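You operate a simulated robot arm through the tools that you are given. There is no shell and no other tool.

You are at the controls of a simulated robot arm. One attempt, no reset.

JOB
Cap both tees, colour to colour, and lock their tabs.
Fine: keep the water off; neither the red nor the blue lever moves.

Only the result counts: the job must be done as asked and must still hold three seconds after the hand-in. Knocking over, shifting, dropping, spilling or breaking anything else fails it. A push-on lid holds only when it is set on centred and level and pressed home; a screw cap is set on level and turned clockwise until tight.

ROBOT AND FRAMES
A 7-joint arm with a two-finger parallel gripper, fixed in place. Base frame: the origin is on the floor under the middle of its stand, x ahead of it, y to its left, z up. Lengths are in mm, angles in degrees, forces in N, time in s.
With the tool pointing down near the work surface it reaches from about 160 to 500 mm from the base axis. Its first joint turns from -166.0 to 166.0 degrees. Payload 3.43 kg.
The TCP is the grasp point between the finger pads, 30 mm short of the fingertips. In the tool frame z runs along the fingers and y along their closing line. The gripper opens to 94 mm. The fingers are 28 mm wide and 10 mm thick; the gripper's body (50 by 96 mm) begins 55 mm behind the TCP.
Orientation is that of the tool frame in the base frame, as a unit quaternion [x, y, z, w]. With the fingers straight down and closing along the base's y, the tool's x points along the base's -x, its y along +y and its z along -z.

CONTROLS
- The arm moves only by the tool step_arm. Its argument "plan" is a list of rows, each a list of 7 numbers: the finger opening in mm, from 0 to 94, then the shift along the tool's x, y, z in units of 40 mm (1.0 is 40 mm), then the turn, a rotation vector about the tool's x, y, z in units of 6 degrees (1.0 is 6 degrees). In form: [[fingers, dx, dy, dz, rx, ry, rz], ...]. A call has 1 to 20 rows; each row shifts and turns the commanded pose from where the row before left it, along the tool's axes as they then stand. A call with a number of a shift or a turn outside -1 to 1 is refused whole. Rows are played at 5 a second. More than 50 mm and 8.6 degrees between two rows, or a gripper value outside its range, and nothing of the call is played. Where a pose cannot be reached the arm comes as near as it can. A force on the tool above 40 N (or 10 N above the force at the start of the call, whichever is more), or a blocked arm, ends the call early, and 0.2 s more pass. Each finger travels about 108 mm/s and halts on what it meets, pressing with about 21 N; the grip force reading is that of the motor and also rises with nothing between the fingers. The clock runs only during rows and for 0.2 s after the last one: add rows that do not move to give the fingers time. It gives the time, the measured TCP pose, the force on the tool (base axes), the opening and the grip force at its end, in the units of the frame above (readings bear some noise), with the torque about the TCP (base axes, N m) and any sound that the robot's microphone picked up.
- Cameras (640 x 400 px; columns grow to the right, rows downward): "scene" is fixed at [219.3, -499.3, 1611]; the picture's right is [0.84, -0.55, 0.00], its down [-0.41, -0.63, -0.66] and it looks along [0.36, 0.55, -0.75] (base axes); focal length 330 px, centre (320, 200). "wrist" rides on the gripper at [76, 14, -103] in the tool frame; the picture's right is [-0.18, 0.98, 0.00], its down [-0.75, -0.14, -0.64] and it looks along [-0.63, -0.12, 0.77] (tool axes); focal length 243 px, centre (320, 200). There is no depth. A picture from a camera that has moved, and an enlarged one, comes with that camera's place and axes in the base frame and with its lens.
- capture(camera): a new picture of that camera. The clock stands still meanwhile.
- move_column(by): moves the trunk up (or, below 0, down) by that many mm; the arm rides with it, the base frame stays. It gives what a move gives, with no picture.
- enlarge(camera, box): a new picture of the part [left, top, right, bottom] of that camera's present view, enlarged. The clock stands still meanwhile.
- hand_in(): hands the job in; it is judged then, once.

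Nothing tells you positions but the pictures and the camera data. Unless the task says otherwise, let go and move clear before handing in.

The tools are called after "Emit:" as a command line: name --pt "numbers of a row" for each row, then --argument value for the rest, lists and objects as JSON in quotes. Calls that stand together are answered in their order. step_arm: Moves the arm, as the interface text tells. Its arguments: {"type":"object","properties":{"plan":{"type":"array","items":{"type":"array","items":{"type":"number"}}}},"required":["plan"]} The other tools are called the same way: move_column (by) moves the trunk up or down; capture (camera) takes a picture; enlarge (camera, box) takes an enlarged picture of a part of a camera's view; hand_in () hands the job in.

At the start:

```text
time: 0.0
tcp_pos: [399.2, -17.4, 1255.6]
tool_rot: [0.0, 1.0, 0.0, 0.0]
wrist_force: [-0.1, -0.1, 0.6]
wrist_torque: [0.0, 0.02, 0.04]
width: 93.6
finger_force: 0.1
trunk travel left (down, up): [-350.0, 240.0]
```

scene: 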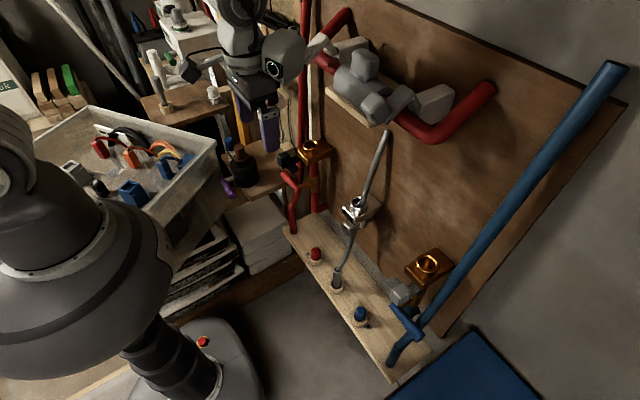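
wrist: 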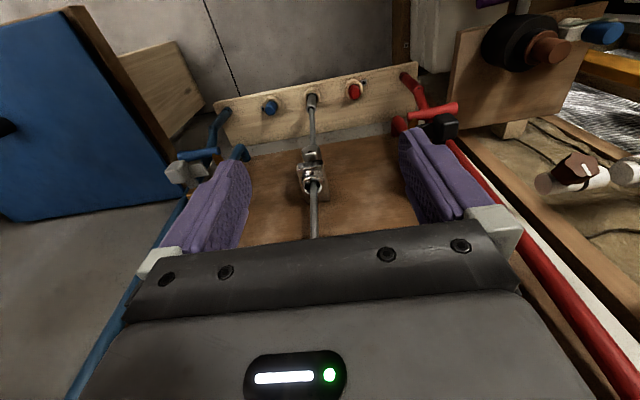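

I see a wooden panel with red and blue pipes, two copper tees and, on a shelf board, small red and blue caps on either side of a chrome pipe. First I'll take closer pictures to work out the geometry.

Emit:
enlarge --camera "scene" --box '[270, 120, 470, 245]'

Emit:
enlarge --camera "scene" --box '[280, 230, 470, 380]'

Emit:
enlarge --camera "wrist" --box '[160, 60, 480, 260]'

```text
3.20 times, centred on (370, 182) of scene
camera zoom: at [219.3, -499.3, 1611.0], right [0.84, -0.55, 0.0], down [-0.41, -0.63, -0.66], along [0.36, 0.55, -0.75], focal length 1057 px, centre (160, 256)
```

zoom: 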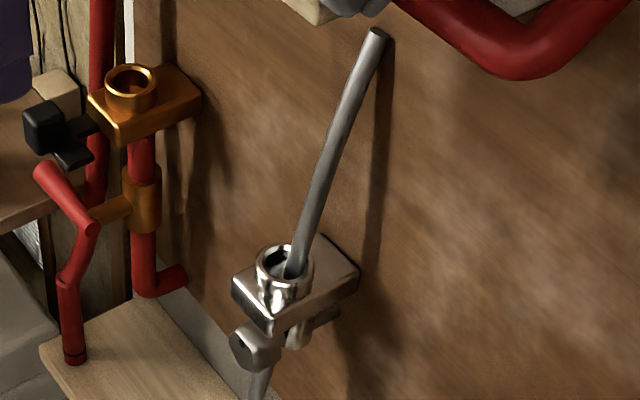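

```text
2.67 times, centred on (375, 305) of scene
camera zoom: at [219.3, -499.3, 1611.0], right [0.84, -0.55, 0.0], down [-0.41, -0.63, -0.66], along [0.36, 0.55, -0.75], focal length 881 px, centre (173, -80)
```

zoom: 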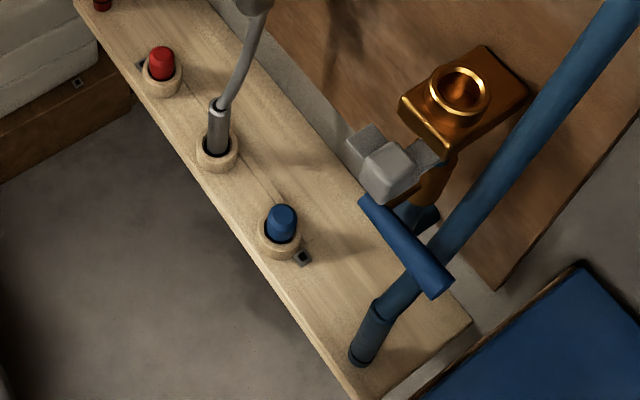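

```text
2.00 times, centred on (320, 160) of wrist
camera zoom: at [321.5, -3.4, 1358.5], right [0.18, 0.98, 0.0], down [0.75, -0.14, 0.64], along [0.63, -0.12, -0.77], focal length 485 px, centre (320, 280)
```

zoom: 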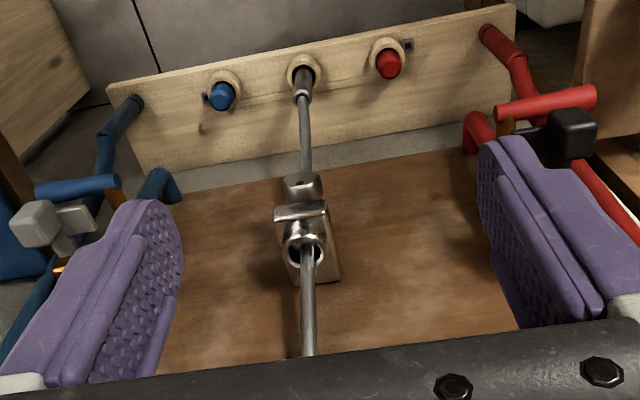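

The tees look like copper blocks with an open ring on top, and the caps sit in wooden rings on the lower shelf. I'll zoom in further on each part to see the tabs and the caps.

Emit:
enlarge --camera "scene" --box '[290, 130, 340, 162]'

Emit:
enlarge --camera "scene" --box '[395, 235, 465, 280]'

Emit:
enlarge --camera "scene" --box '[300, 235, 350, 267]'

Emit:
enlarge --camera "scene" --box '[340, 295, 390, 327]'

Emit:
enlarge --camera "wrist" --box '[240, 70, 400, 170]'

Emit:
enlarge --camera "scene" --box '[220, 60, 320, 122]'

```text
12.50 times, centred on (315, 146) of scene
camera zoom: at [219.3, -499.3, 1611.0], right [0.84, -0.55, 0.0], down [-0.41, -0.63, -0.66], along [0.36, 0.55, -0.75], focal length 4128 px, centre (382, 875)
```

zoom: 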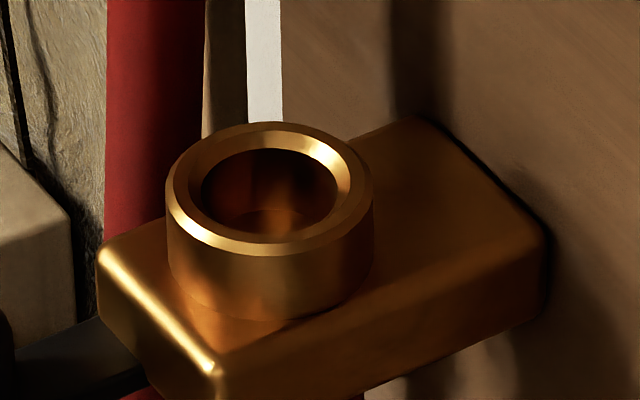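

```text
8.89 times, centred on (430, 258) of scene
camera zoom: at [219.3, -499.3, 1611.0], right [0.84, -0.55, 0.0], down [-0.41, -0.63, -0.66], along [0.36, 0.55, -0.75], focal length 2936 px, centre (-658, -311)
```

zoom: 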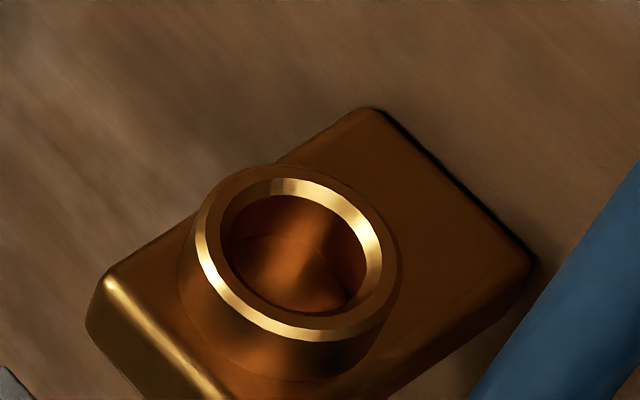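

```text
12.50 times, centred on (325, 251) of scene
camera zoom: at [219.3, -499.3, 1611.0], right [0.84, -0.55, 0.0], down [-0.41, -0.63, -0.66], along [0.36, 0.55, -0.75], focal length 4128 px, centre (258, -438)
```

zoom: 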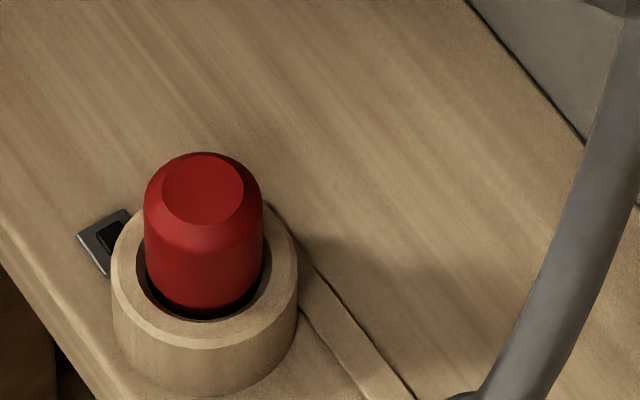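

```text
12.50 times, centred on (365, 311) of scene
camera zoom: at [219.3, -499.3, 1611.0], right [0.84, -0.55, 0.0], down [-0.41, -0.63, -0.66], along [0.36, 0.55, -0.75], focal length 4128 px, centre (-242, -1188)
```

zoom: 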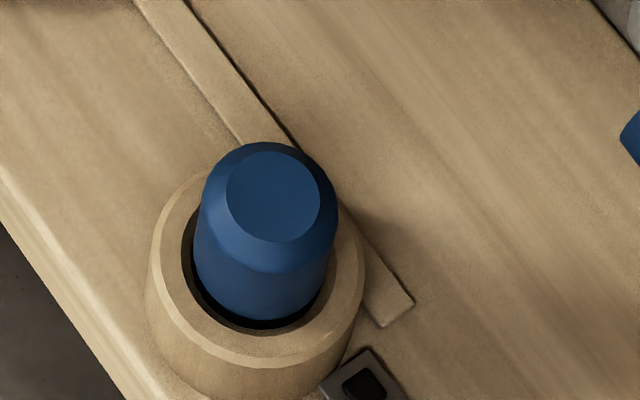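

```text
4.00 times, centred on (320, 120) of wrist
camera zoom: at [321.5, -3.4, 1358.5], right [0.18, 0.98, 0.0], down [0.75, -0.14, 0.64], along [0.63, -0.12, -0.77], focal length 970 px, centre (320, 520)
```

zoom: 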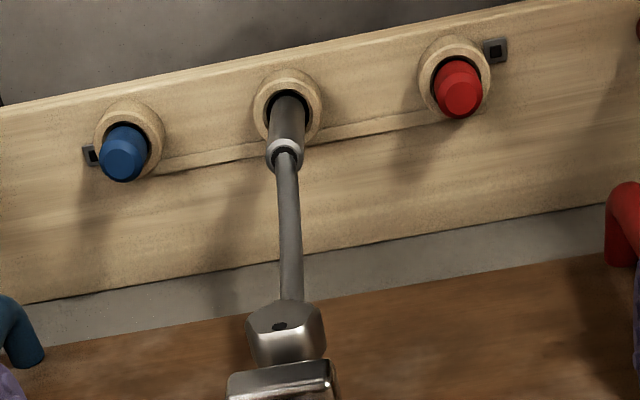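

```text
6.40 times, centred on (270, 91) of scene
camera zoom: at [219.3, -499.3, 1611.0], right [0.84, -0.55, 0.0], down [-0.41, -0.63, -0.66], along [0.36, 0.55, -0.75], focal length 2114 px, centre (640, 898)
```

zoom: 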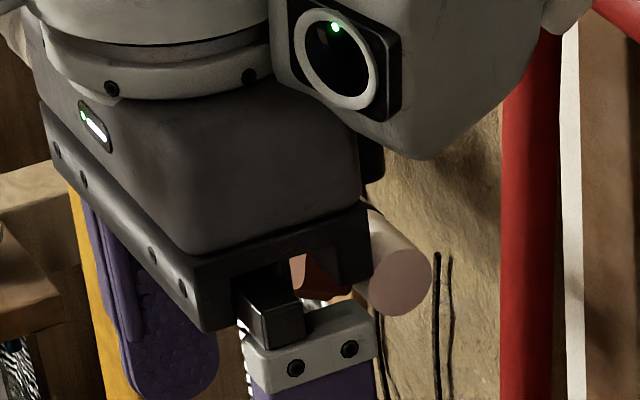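

Both caps sit in wooden sockets, with small dark squares beside them. Next I'll look closely at the black and grey blocks beside the tees and at the levers.

Emit:
enlarge --camera "scene" --box '[265, 135, 345, 185]'

Emit:
enlarge --camera "scene" --box '[375, 255, 455, 305]'

Emit:
enlarge --camera "scene" --box '[330, 190, 390, 228]'

Emit:
enlarge --camera "wrist" --box '[380, 60, 500, 135]'

Emit:
enlarge --camera "wrist" --box '[140, 90, 260, 200]'

Emit:
enlarge --camera "wrist" --box '[280, 130, 350, 220]'

```text
8.00 times, centred on (305, 160) of scene
camera zoom: at [219.3, -499.3, 1611.0], right [0.84, -0.55, 0.0], down [-0.41, -0.63, -0.66], along [0.36, 0.55, -0.75], focal length 2642 px, centre (440, 520)
```

zoom: 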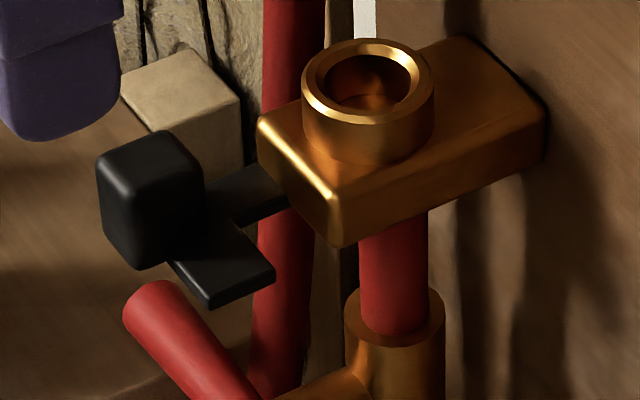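

```text
8.00 times, centred on (415, 280) of scene
camera zoom: at [219.3, -499.3, 1611.0], right [0.84, -0.55, 0.0], down [-0.41, -0.63, -0.66], along [0.36, 0.55, -0.75], focal length 2642 px, centre (-440, -440)
```

zoom: 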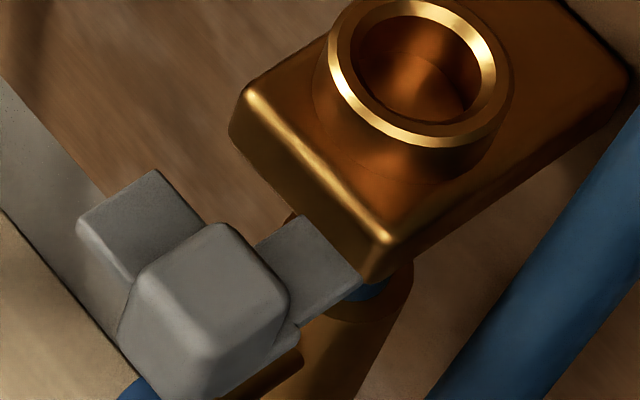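

```text
10.53 times, centred on (360, 209) of scene
camera zoom: at [219.3, -499.3, 1611.0], right [0.84, -0.55, 0.0], down [-0.41, -0.63, -0.66], along [0.36, 0.55, -0.75], focal length 3477 px, centre (-101, 105)
```

zoom: 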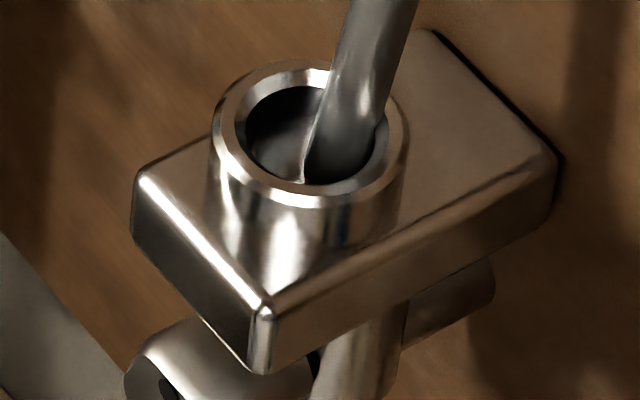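

```text
5.33 times, centred on (440, 98) of wrist
camera zoom: at [321.5, -3.4, 1358.5], right [0.18, 0.98, 0.0], down [0.75, -0.14, 0.64], along [0.63, -0.12, -0.77], focal length 1294 px, centre (-320, 747)
```

zoom: 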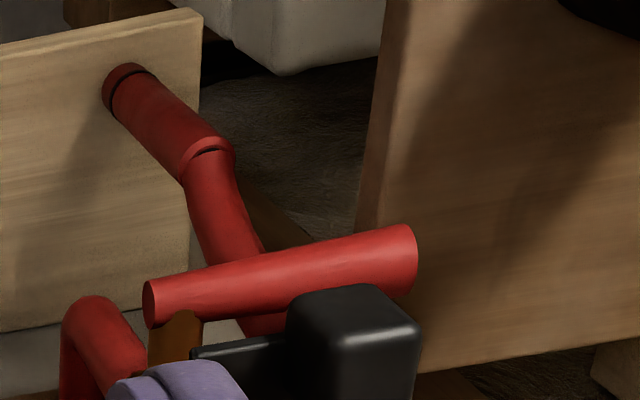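

```text
3.64 times, centred on (200, 145) of wrist
camera zoom: at [321.5, -3.4, 1358.5], right [0.18, 0.98, 0.0], down [0.75, -0.14, 0.64], along [0.63, -0.12, -0.77], focal length 882 px, centre (756, 400)
```

zoom: 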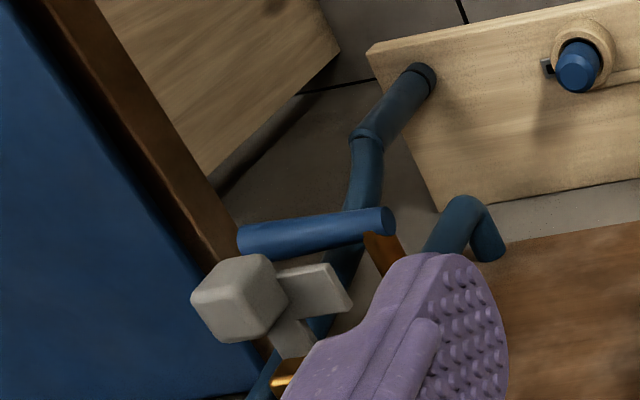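

```text
4.44 times, centred on (315, 175) of wrist
camera zoom: at [321.5, -3.4, 1358.5], right [0.18, 0.98, 0.0], down [0.75, -0.14, 0.64], along [0.63, -0.12, -0.77], focal length 1078 px, centre (342, 311)
```

zoom: 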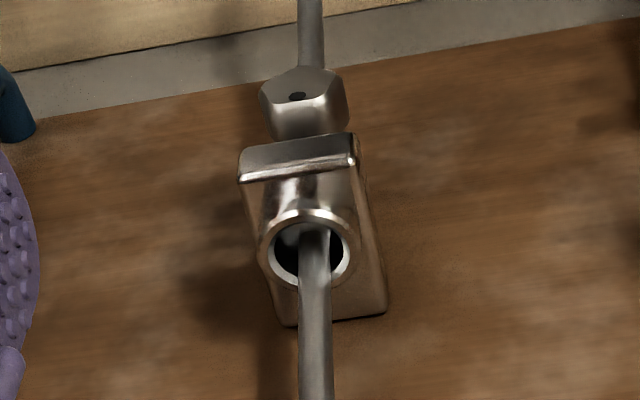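

By triangulating the two views I get red cap ≈ (566, 60, top 580) and blue cap ≈ (567, −212, top 575). The tees are near x≈620, y≈+164 (red) and −318 (blue), z≈977, and the black and grey blocks on L-arms look like the tabs. I'll check what is around the upper area before moving the arm.

Emit:
enlarge --camera "scene" --box '[290, 0, 510, 140]'

Emit:
enlarge --camera "scene" --box '[0, 0, 320, 200]'

Emit:
enlarge --camera "scene" --box '[0, 200, 320, 400]'

```text
2.86 times, centred on (400, 70) of scene
camera zoom: at [219.3, -499.3, 1611.0], right [0.84, -0.55, 0.0], down [-0.41, -0.63, -0.66], along [0.36, 0.55, -0.75], focal length 944 px, centre (91, 571)
```

zoom: 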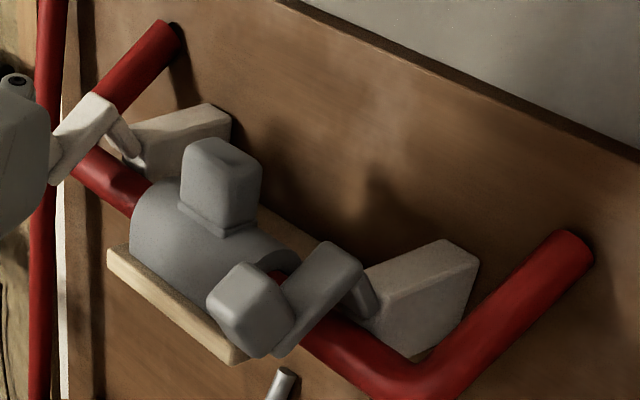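

```text
2.00 times, centred on (160, 100) of scene
camera zoom: at [219.3, -499.3, 1611.0], right [0.84, -0.55, 0.0], down [-0.41, -0.63, -0.66], along [0.36, 0.55, -0.75], focal length 661 px, centre (640, 400)
```

zoom: 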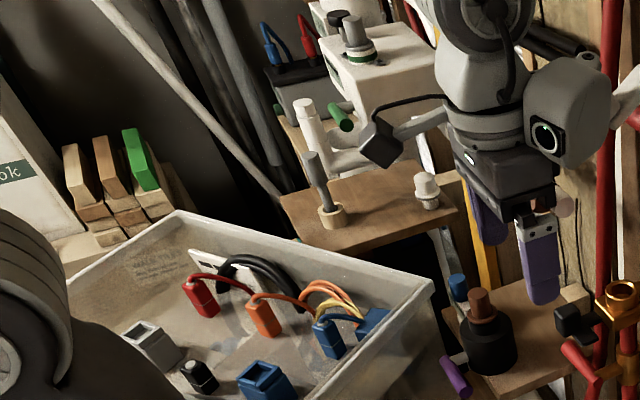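

```text
2.00 times, centred on (160, 300) of scene
camera zoom: at [219.3, -499.3, 1611.0], right [0.84, -0.55, 0.0], down [-0.41, -0.63, -0.66], along [0.36, 0.55, -0.75], focal length 661 px, centre (640, 0)
```

zoom: 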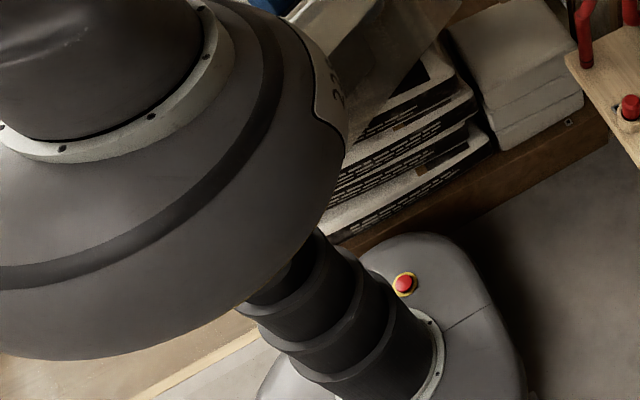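

The gripper has free space around it at this height, and the clamps on the upper red pipe sit near the panel. I'll shift the arm sideways toward +y so the red tee shows between the open fingers.

Emit:
step_arm --pt "94 0 0.8 0 0 0 0" --pt "94 0 0.8 0 0 0 0" --pt "94 0 0.8 0 0 0 0" --pt "94 0 0.8 0 0 0 0" --pt "94 0 0.8 0 0 0 0" --pt "94 0 0 0 0 0 0"

Emit:
capture --camera "wrist"

Emit:
capture --camera "scene"

```text
time: 1.4
tcp_pos: [396.6, 138.3, 1254.1]
tool_rot: [0.001, 1.0, 0.001, 0.0]
wrist_force: [-0.5, 0.4, -0.4]
wrist_torque: [0.04, 0.0, 0.01]
width: 93.8
finger_force: 0.2
trunk travel left (down, up): [-350.0, 240.0]
```

```text
taken
camera wrist: at [320.2, 152.6, 1356.4], right [0.18, 0.98, 0.0], down [0.75, -0.14, 0.64], along [0.63, -0.12, -0.77], focal length 243 px, centre (320, 200)
```

wrist: 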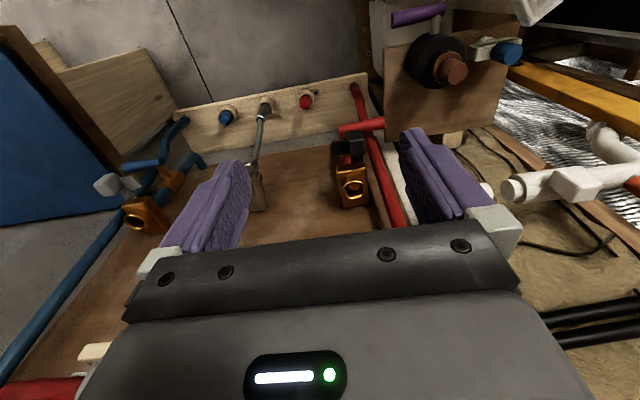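

```text
taken
```

scene: 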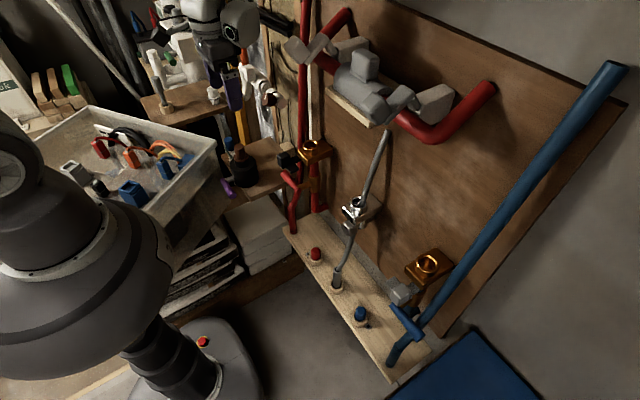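

Emit:
enlarge --camera "wrist" --box '[310, 100, 410, 220]'

Emit:
enlarge --camera "wrist" --box '[80, 110, 220, 240]'

Emit:
enlarge --camera "wrist" --box '[200, 75, 360, 175]'

Emit:
enlarge --camera "wrist" --box '[360, 0, 640, 175]'

```text
3.33 times, centred on (360, 160) of wrist
camera zoom: at [320.2, 152.6, 1356.4], right [0.18, 0.98, 0.0], down [0.75, -0.14, 0.64], along [0.63, -0.12, -0.77], focal length 809 px, centre (187, 333)
```

zoom: 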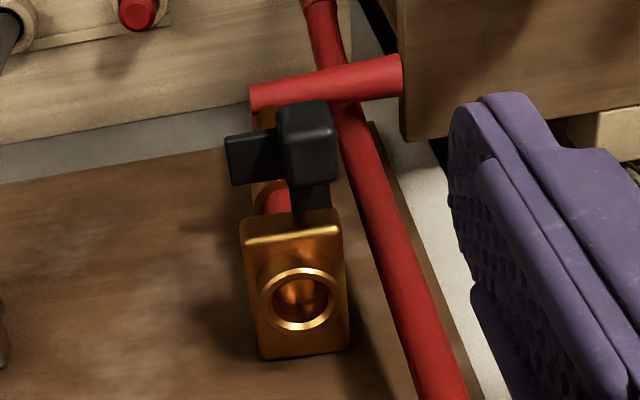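

```text
3.08 times, centred on (150, 175) of wrist
camera zoom: at [320.2, 152.6, 1356.4], right [0.18, 0.98, 0.0], down [0.75, -0.14, 0.64], along [0.63, -0.12, -0.77], focal length 746 px, centre (843, 277)
```

zoom: 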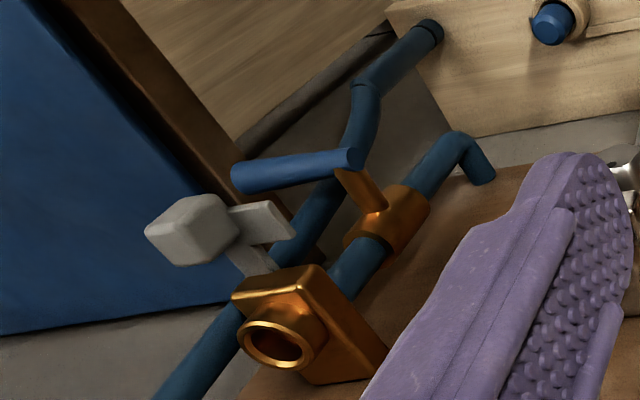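

```text
4.00 times, centred on (280, 125) of wrist
camera zoom: at [320.2, 152.6, 1356.4], right [0.18, 0.98, 0.0], down [0.75, -0.14, 0.64], along [0.63, -0.12, -0.77], focal length 970 px, centre (480, 500)
```

zoom: 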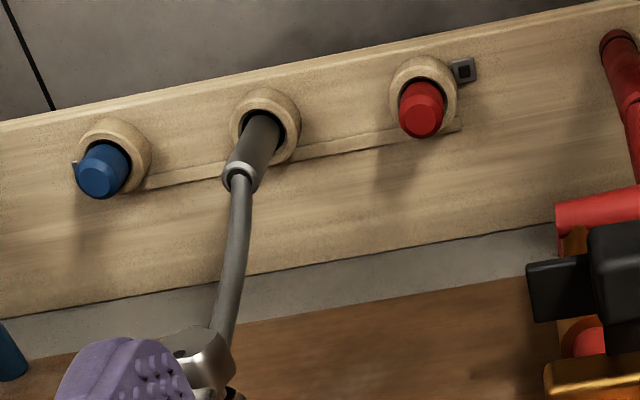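

```text
2.29 times, centred on (500, 88) of wrist
camera zoom: at [320.2, 152.6, 1356.4], right [0.18, 0.98, 0.0], down [0.75, -0.14, 0.64], along [0.63, -0.12, -0.77], focal length 555 px, centre (-91, 457)
```

zoom: 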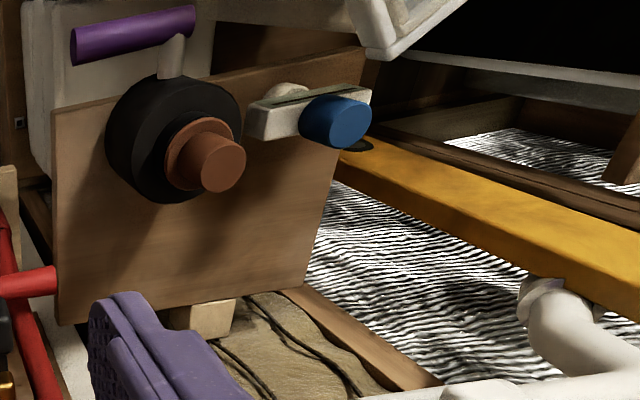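

The red tee's ring top comes out at ≈ (620, 163, 975), with the black block at ≈ (533, 179, 950) on an arm projecting from the tee's front. I'll lower the trunk and tilt the tool forward to see that tab from the front.

Emit:
move_column --by -200

Emit:
step_arm --pt "94 0 0 0 0 -1 0" --pt "94 0 0 0 0 -1 0" --pt "94 0 0 0 0 -1 0" --pt "94 0 0 0 0 -1 0" --pt "94 0 0 0 0 -1 0" --pt "94 0 0 0 0 -1 0" --pt "94 0 0 0 0 0 0"

Emit:
capture --camera "wrist"

```text
time: 3.6
tcp_pos: [396.5, 138.3, 1054.5]
tool_rot: [0.0, 1.0, 0.0, 0.0]
wrist_force: [0.5, -0.1, -0.4]
wrist_torque: [0.02, -0.02, 0.03]
width: 94.0
finger_force: 0.1
trunk travel left (down, up): [-150.0, 440.0]
```

```text
time: 5.2
tcp_pos: [398.2, 137.9, 1053.1]
tool_rot: [0.0, 0.951, 0.0, 0.308]
wrist_force: [0.1, -0.4, -0.4]
wrist_torque: [0.0, 0.03, 0.04]
width: 94.0
finger_force: 0.0
trunk travel left (down, up): [-150.0, 440.0]
```

```text
taken
camera wrist: at [274.6, 152.7, 1091.4], right [0.15, 0.98, 0.11], down [0.23, -0.14, 0.96], along [0.96, -0.12, -0.25], focal length 243 px, centre (320, 200)
```

wrist: 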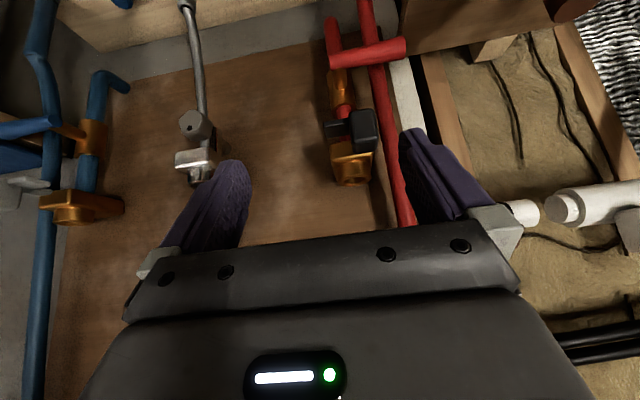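

Emit:
enlarge --camera "wrist" --box '[305, 80, 401, 200]'

Emit:
enlarge --camera "wrist" --box '[0, 90, 180, 240]'

Emit:
enlarge --camera "wrist" --box '[150, 90, 240, 200]'

```text
3.33 times, centred on (353, 140) of wrist
camera zoom: at [274.6, 152.7, 1091.4], right [0.15, 0.98, 0.11], down [0.23, -0.14, 0.96], along [0.96, -0.12, -0.25], focal length 809 px, centre (210, 400)
```

zoom: 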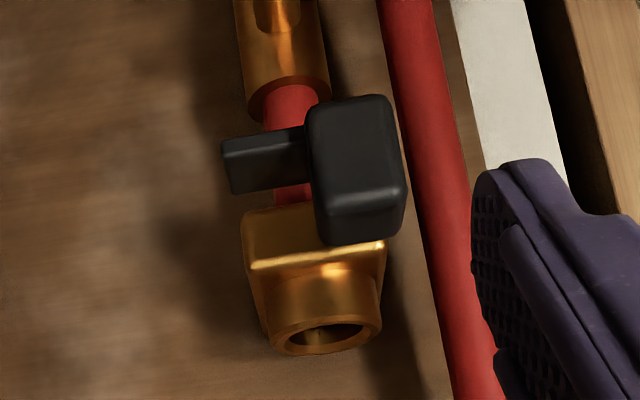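

```text
2.67 times, centred on (90, 165) of wrist
camera zoom: at [274.6, 152.7, 1091.4], right [0.15, 0.98, 0.11], down [0.23, -0.14, 0.96], along [0.96, -0.12, -0.25], focal length 647 px, centre (933, 293)
```

zoom: 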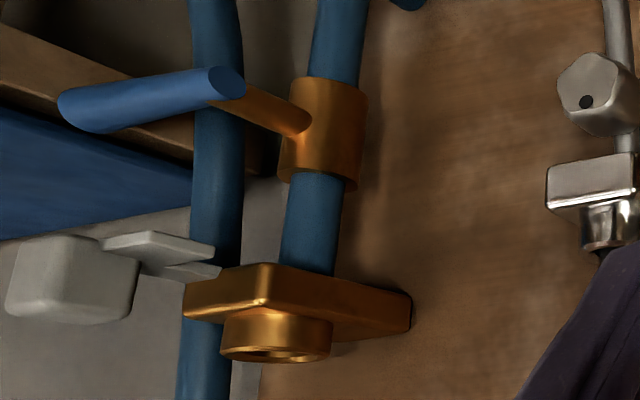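

```text
3.64 times, centred on (195, 145) of wrist
camera zoom: at [274.6, 152.7, 1091.4], right [0.15, 0.98, 0.11], down [0.23, -0.14, 0.96], along [0.96, -0.12, -0.25], focal length 882 px, centre (774, 400)
```

zoom: 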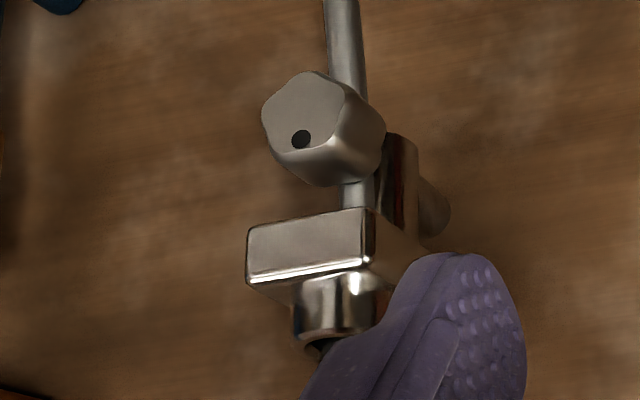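

The tab looks like a block on a bar that enters the tee's front face, plus a side plate. I need to understand how it moves, so I'll zoom in tightly on both tabs.

Emit:
enlarge --camera "scene" --box '[275, 145, 315, 175]'

Emit:
enlarge --camera "scene" --box '[383, 275, 428, 305]'

Emit:
enlarge --camera "wrist" --box '[320, 105, 384, 170]'

Emit:
enlarge --camera "wrist" --box '[0, 150, 130, 230]'

```text
13.33 times, centred on (295, 160) of scene
camera zoom: at [219.3, -499.3, 1611.0], right [0.84, -0.55, 0.0], down [-0.41, -0.63, -0.66], along [0.36, 0.55, -0.75], focal length 4404 px, centre (653, 733)
```

zoom: 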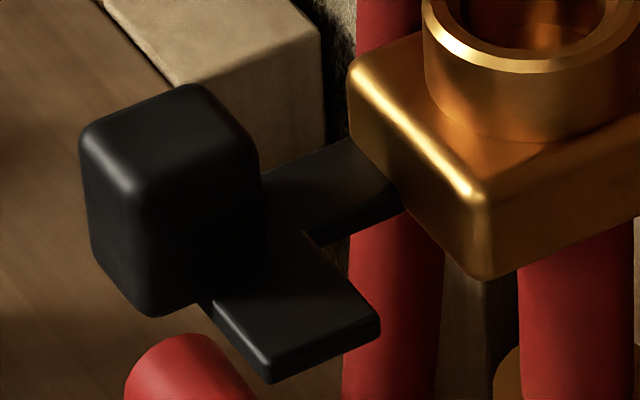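

```text
13.33 times, centred on (406, 290) of scene
camera zoom: at [219.3, -499.3, 1611.0], right [0.84, -0.55, 0.0], down [-0.41, -0.63, -0.66], along [0.36, 0.55, -0.75], focal length 4404 px, centre (-820, -1000)
```

zoom: 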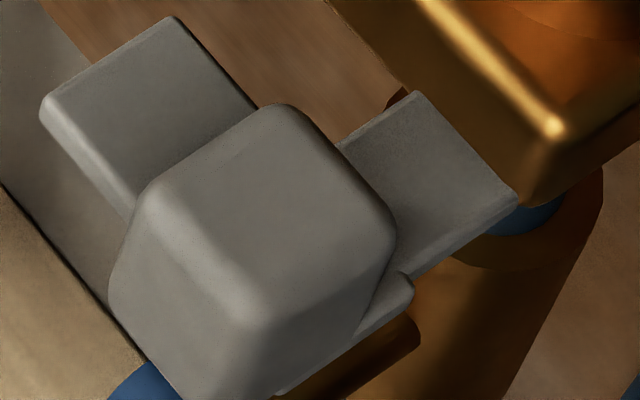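

```text
6.15 times, centred on (352, 138) of wrist
camera zoom: at [274.6, 152.7, 1091.4], right [0.15, 0.98, 0.11], down [0.23, -0.14, 0.96], along [0.96, -0.12, -0.25], focal length 1493 px, centre (123, 585)
```

zoom: 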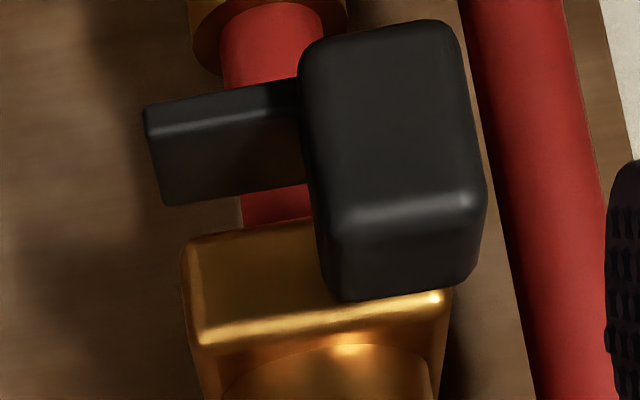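

```text
4.92 times, centred on (65, 190) of wrist
camera zoom: at [274.6, 152.7, 1091.4], right [0.15, 0.98, 0.11], down [0.23, -0.14, 0.96], along [0.96, -0.12, -0.25], focal length 1194 px, centre (1575, 249)
```

zoom: 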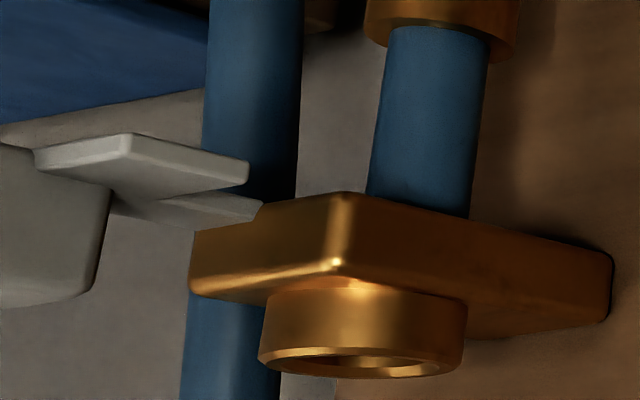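

The plate seems to run under the tee block, so I need a view from below. I'll close the fingers, move to the middle (y≈−77), lower, and tip the tool to horizontal so the wrist camera looks up at both tees.

Emit:
step_arm --pt "60 0 -0.9 0 0 0 0" --pt "40 0 -0.9 0 0 0 0" --pt "20 0 -0.9 0 0 0 0" --pt "0 0 -0.9 0 0 0 0" --pt "0 0 -0.9 0 0 0 0" --pt "0 0 -0.9 0 0 0 0" --pt "0 0 0 0 0 0 0"

Emit:
move_column --by -150

Emit:
step_arm --pt "0 0 0 0 0 -1 0" --pt "0 0 0 0 0 -1 0" --pt "0 0 0 0 0 -1 0" --pt "0 0 0 0 0 -1 0" --pt "0 0 0 0 0 -1 0" --pt "0 0 0 0 0 -1 0" --pt "0 0 0 0 0 0 0"

Emit:
capture --camera "wrist"

Emit:
capture --camera "scene"

```text
time: 6.8
tcp_pos: [412.0, -73.0, 1058.0]
tool_rot: [-0.002, 0.951, 0.0, 0.308]
wrist_force: [1.0, 0.7, -0.2]
wrist_torque: [-0.06, -0.01, -0.06]
width: 0.0
finger_force: 20.7
out of reach, approached as far as the arm can: row 2, 3
trunk travel left (down, up): [-150.0, 440.0]
```

```text
time: 8.5
tcp_pos: [411.5, -75.4, 907.6]
tool_rot: [0.0, 0.951, 0.0, 0.309]
wrist_force: [-0.5, 0.1, 0.1]
wrist_torque: [-0.04, 0.0, 0.0]
width: 0.3
finger_force: 21.0
trunk travel left (down, up): [0.0, 590.0]
```

```text
time: 10.1
tcp_pos: [480.2, -99.1, 919.4]
tool_rot: [0.0, 0.809, 0.0, 0.588]
wrist_force: [0.7, 0.6, 0.5]
wrist_torque: [0.01, -0.01, 0.03]
width: 0.0
finger_force: 21.1
out of reach, approached as far as the arm can: row 1, 2, 3, 4, 5, 6
trunk travel left (down, up): [0.0, 590.0]
```

```text
taken
camera wrist: at [358.4, -85.9, 878.0], right [0.06, 0.98, 0.17], down [-0.38, -0.14, 0.92], along [0.92, -0.12, 0.36], focal length 243 px, centre (320, 200)
```

wrist: 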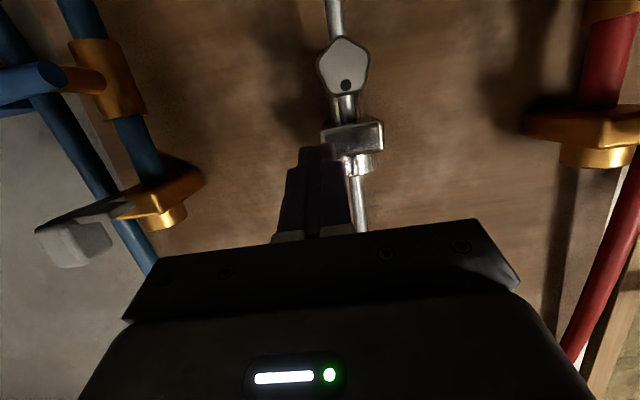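

```text
taken
```

scene: 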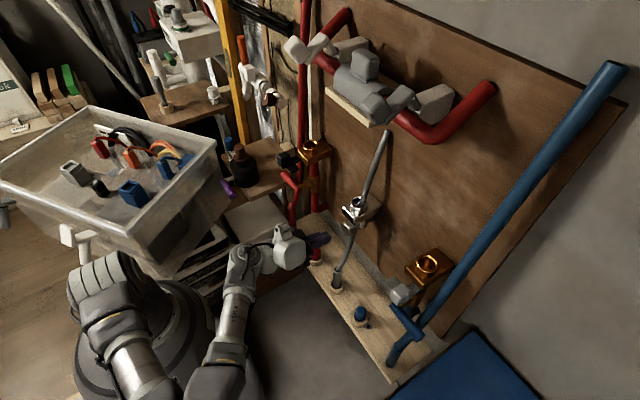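

The reach limit pushed the TCP to about (480, −99, 919), but there was no contact and the undersides are now visible. I'll zoom in on the blue tab from below.

Emit:
enlarge --camera "wrist" --box '[20, 150, 220, 280]'

Emit:
enlarge --camera "wrist" --box '[290, 20, 410, 200]'

Emit:
enlarge --camera "wrist" --box '[500, 60, 640, 190]'

Emit:
enlarge --camera "scene" --box '[170, 200, 370, 340]'

```text
3.08 times, centred on (120, 215) of wrist
camera zoom: at [358.4, -85.9, 878.0], right [0.06, 0.98, 0.17], down [-0.38, -0.14, 0.92], along [0.92, -0.12, 0.36], focal length 746 px, centre (935, 154)
```

zoom: 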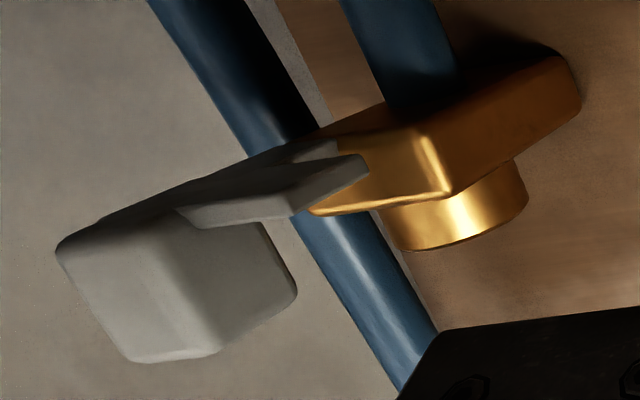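

```text
2.22 times, centred on (350, 110) of wrist
camera zoom: at [358.4, -85.9, 878.0], right [0.06, 0.98, 0.17], down [-0.38, -0.14, 0.92], along [0.92, -0.12, 0.36], focal length 539 px, centre (253, 400)
```

zoom: 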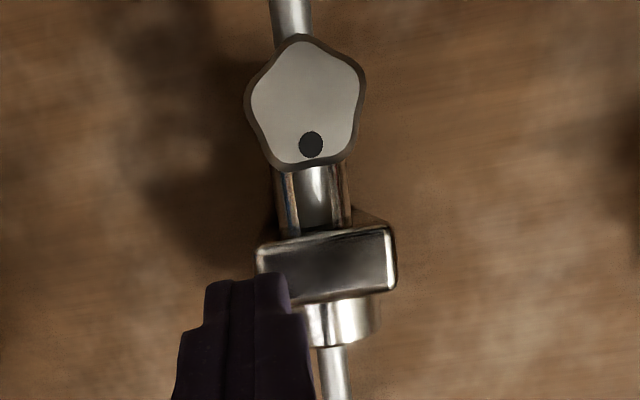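

```text
3.08 times, centred on (570, 125) of wrist
camera zoom: at [358.4, -85.9, 878.0], right [0.06, 0.98, 0.17], down [-0.38, -0.14, 0.92], along [0.92, -0.12, 0.36], focal length 746 px, centre (-449, 431)
```

zoom: 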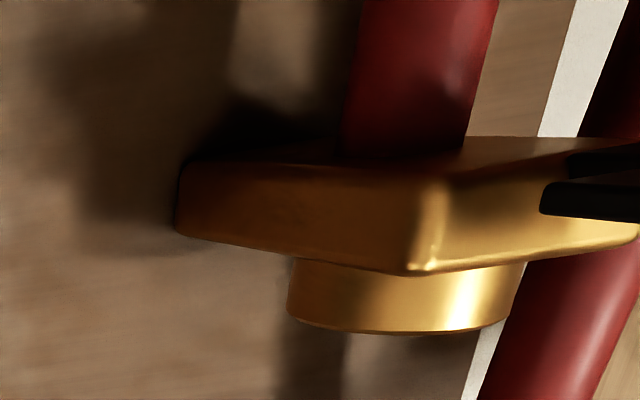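

```text
2.86 times, centred on (270, 270) of scene
camera zoom: at [219.3, -499.3, 1611.0], right [0.84, -0.55, 0.0], down [-0.41, -0.63, -0.66], along [0.36, 0.55, -0.75], focal length 944 px, centre (463, 0)
```

zoom: 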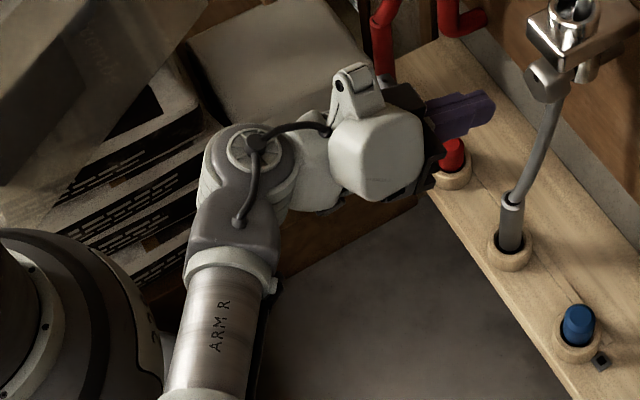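

Both L-shaped plates meet the tee's front face near its bottom edge. I'll zoom hard on those junctions to tell a slide from a hinge.

Emit:
enlarge --camera "scene" --box '[294, 150, 314, 163]'

Emit:
enlarge --camera "scene" --box '[404, 278, 424, 291]'

Emit:
enlarge --camera "wrist" --box '[80, 180, 160, 230]'

Emit:
enlarge --camera "wrist" --box '[590, 80, 640, 112]'

```text
16.00 times, centred on (304, 156) of scene
camera zoom: at [219.3, -499.3, 1611.0], right [0.84, -0.55, 0.0], down [-0.41, -0.63, -0.66], along [0.36, 0.55, -0.75], focal length 5284 px, centre (576, 896)
```

zoom: 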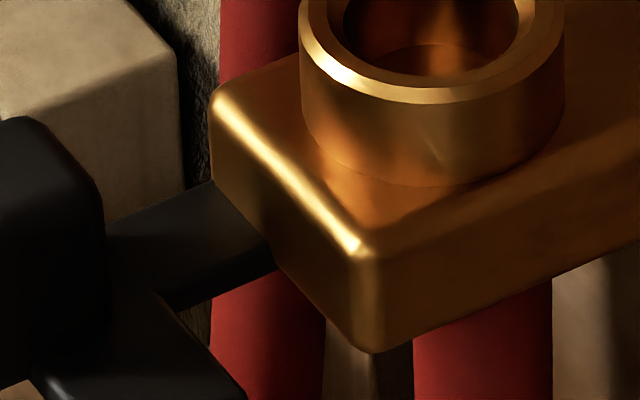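

```text
16.00 times, centred on (414, 284) of scene
camera zoom: at [219.3, -499.3, 1611.0], right [0.84, -0.55, 0.0], down [-0.41, -0.63, -0.66], along [0.36, 0.55, -0.75], focal length 5284 px, centre (-1184, -1152)
```

zoom: 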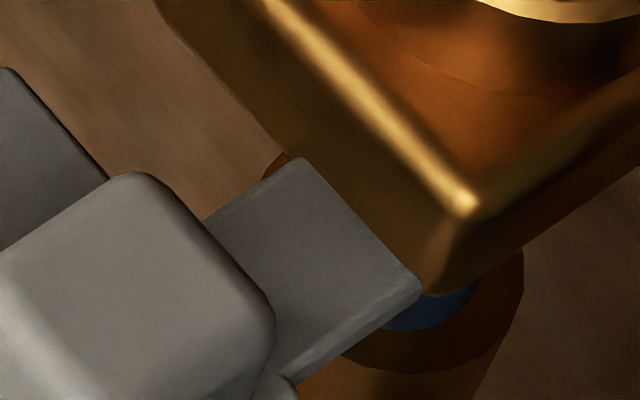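

```text
8.00 times, centred on (120, 205) of wrist
camera zoom: at [358.4, -85.9, 878.0], right [0.06, 0.98, 0.17], down [-0.38, -0.14, 0.92], along [0.92, -0.12, 0.36], focal length 1941 px, centre (1920, 160)
```

zoom: 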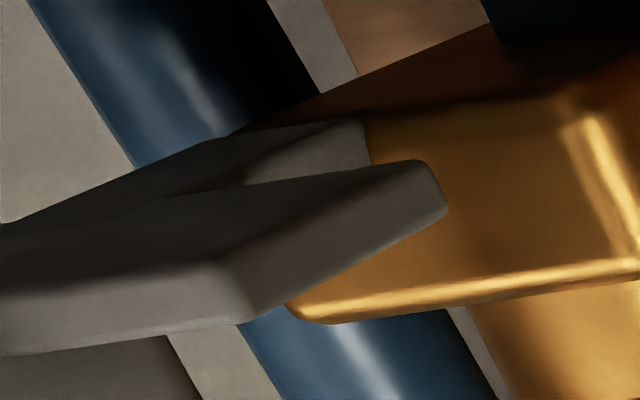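

```text
12.50 times, centred on (615, 96) of wrist
camera zoom: at [358.4, -85.9, 878.0], right [0.06, 0.98, 0.17], down [-0.38, -0.14, 0.92], along [0.92, -0.12, 0.36], focal length 3033 px, centre (-3368, 1500)
```

zoom: 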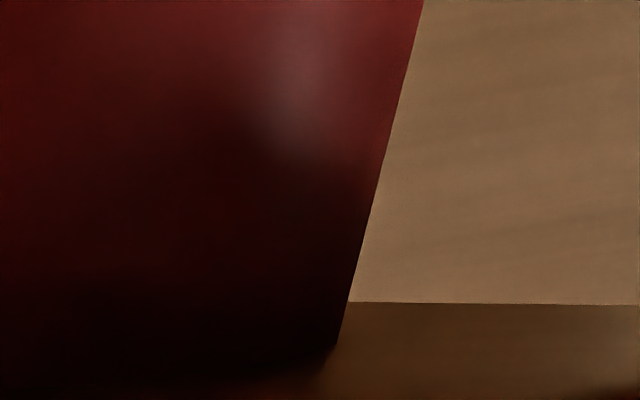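

Leg 1 of each tab ends against the tee's face. I'll measure the ring bores and the caps more precisely, and look at the dark squares by the sockets.

Emit:
enlarge --camera "scene" --box '[412, 248, 444, 268]'

Emit:
enlarge --camera "scene" --box '[346, 300, 378, 332]'

Emit:
enlarge --camera "scene" --box '[305, 243, 337, 268]'

Emit:
enlarge --camera "scene" --box '[300, 136, 324, 154]'

```text
16.00 times, centred on (428, 258) of scene
camera zoom: at [219.3, -499.3, 1611.0], right [0.84, -0.55, 0.0], down [-0.41, -0.63, -0.66], along [0.36, 0.55, -0.75], focal length 5284 px, centre (-1408, -728)
```

zoom: 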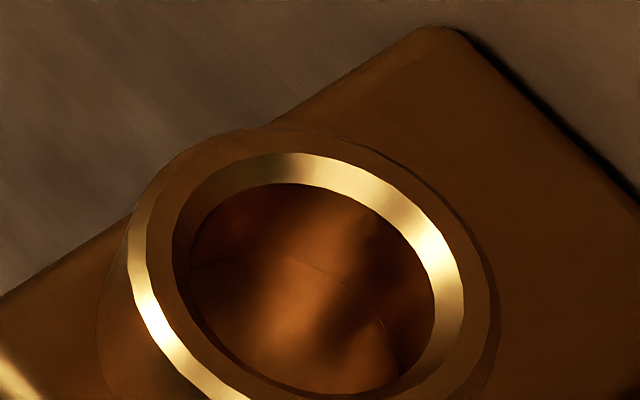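

```text
12.50 times, centred on (362, 316) of scene
camera zoom: at [219.3, -499.3, 1611.0], right [0.84, -0.55, 0.0], down [-0.41, -0.63, -0.66], along [0.36, 0.55, -0.75], focal length 4128 px, centre (-205, -1250)
```

zoom: 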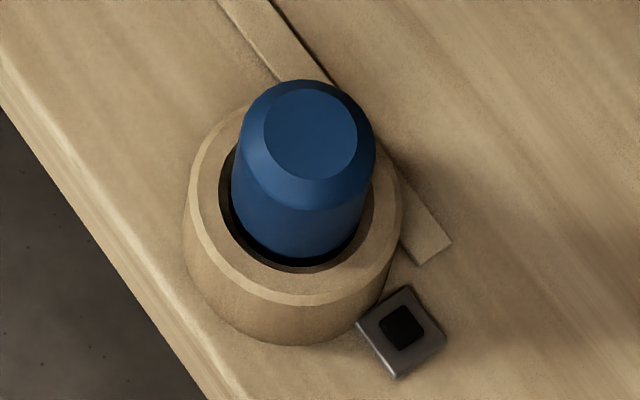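

```text
16.00 times, centred on (321, 256) of scene
camera zoom: at [219.3, -499.3, 1611.0], right [0.84, -0.55, 0.0], down [-0.41, -0.63, -0.66], along [0.36, 0.55, -0.75], focal length 5284 px, centre (304, -688)
```

zoom: 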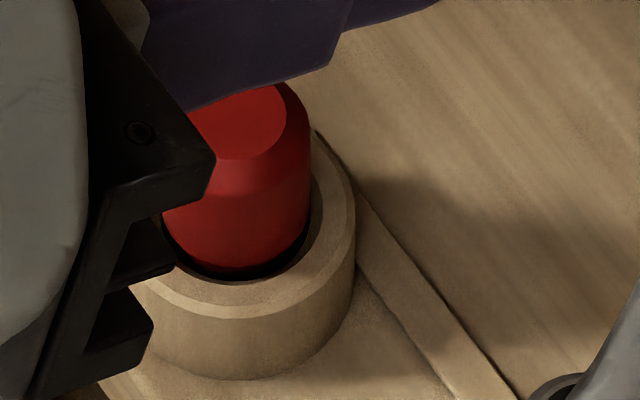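

```text
16.00 times, centred on (312, 145) of scene
camera zoom: at [219.3, -499.3, 1611.0], right [0.84, -0.55, 0.0], down [-0.41, -0.63, -0.66], along [0.36, 0.55, -0.75], focal length 5284 px, centre (448, 1080)
```

zoom: 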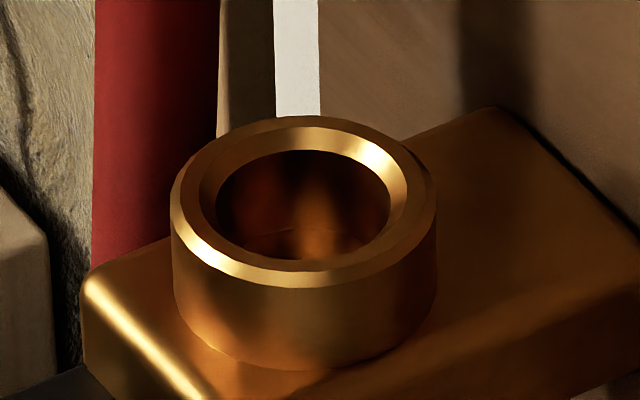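

The bore is about 32.6 mm with a chamfer opening to 39 mm, and the caps' visible heads are about 35 mm, so they probably have narrower plugs hidden in the sockets. I'll tip the tool back toward vertical and check how the arm responds before approaching the red cap.

Emit:
step_arm --pt "0 0 0 0 0 1 0" --pt "0 0 0 0 0 1 0" --pt "0 0 0 0 0 1 0" --pt "0 0 0 0 0 1 0" --pt "20 0 0 0 0 1 0" --pt "40 0 0 0 0 1 0" --pt "60 0 0 0 0 1 0" --pt "80 0 0 0 0 1 0" --pt "80 0 0 0 0 0 0"

```text
time: 12.1
tcp_pos: [479.9, -99.3, 920.0]
tool_rot: [0.001, 0.978, 0.0, 0.207]
wrist_force: [-0.1, -0.5, 0.6]
wrist_torque: [-0.01, -0.01, -0.01]
width: 79.8
finger_force: 0.0
trunk travel left (down, up): [0.0, 590.0]
```

The pose tracks well. Next I'll move over to y≈60, beside the red cap's line, and take pictures.

Emit:
step_arm --pt "80 0 0.8 0 0 0 0" --pt "80 0 0.8 0 0 0 0" --pt "80 0 0.8 0 0 0 0" --pt "80 0 0.8 0 0 0 0" --pt "80 0 0.8 0 0 0 0" --pt "80 0 0 0 0 0 0"

Emit:
capture --camera "wrist"

Emit:
capture --camera "scene"

```text
time: 13.5
tcp_pos: [479.6, 59.1, 919.0]
tool_rot: [0.0, 0.978, 0.0, 0.208]
wrist_force: [-0.1, 0.0, -1.3]
wrist_torque: [0.0, -0.02, -0.04]
width: 79.6
finger_force: 0.1
trunk travel left (down, up): [0.0, 590.0]
```

```text
taken
camera wrist: at [367.7, 73.5, 982.1], right [0.17, 0.98, 0.07], down [0.43, -0.14, 0.89], along [0.89, -0.12, -0.44], focal length 243 px, centre (320, 200)
```

wrist: 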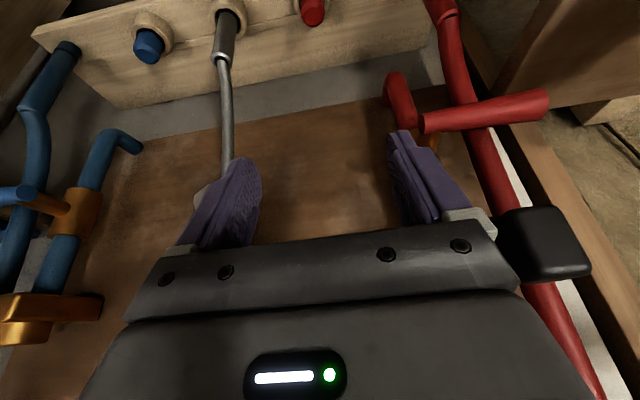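

```text
taken
```

scene: 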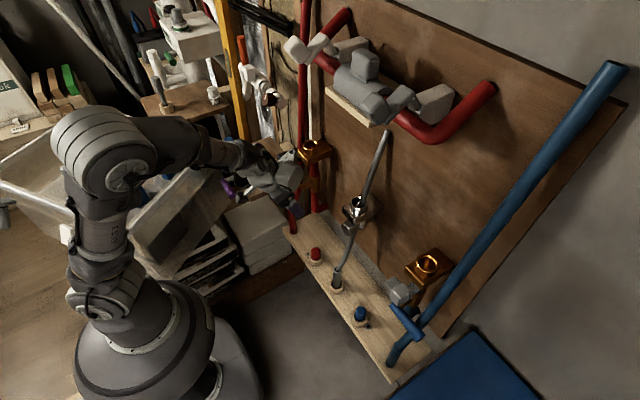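

The elbow swung over toward the bin on the left, so I'll check closely that nothing was touched.

Emit:
enlarge --camera "scene" --box '[0, 60, 320, 290]'

Emit:
enlarge --camera "wrist" --box '[360, 60, 640, 290]'

```text
1.74 times, centred on (160, 175) of scene
camera zoom: at [219.3, -499.3, 1611.0], right [0.84, -0.55, 0.0], down [-0.41, -0.63, -0.66], along [0.36, 0.55, -0.75], focal length 574 px, centre (598, 244)
```

zoom: 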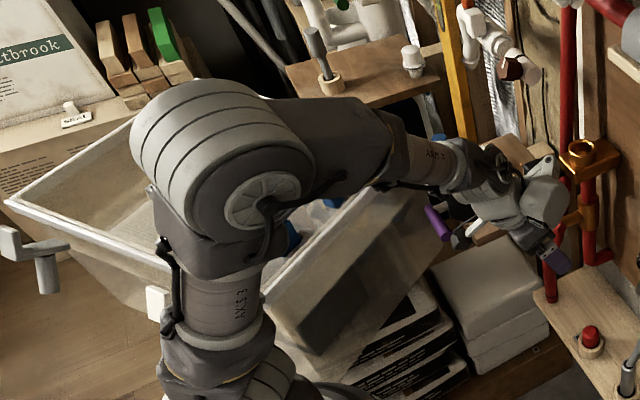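

```text
1.74 times, centred on (500, 175) of wrist
camera zoom: at [367.7, 73.5, 982.1], right [0.17, 0.98, 0.07], down [0.43, -0.14, 0.89], along [0.89, -0.12, -0.44], focal length 422 px, centre (7, 244)
```

zoom: 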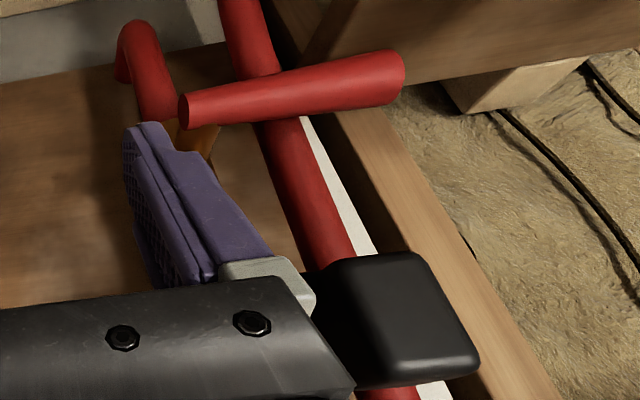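

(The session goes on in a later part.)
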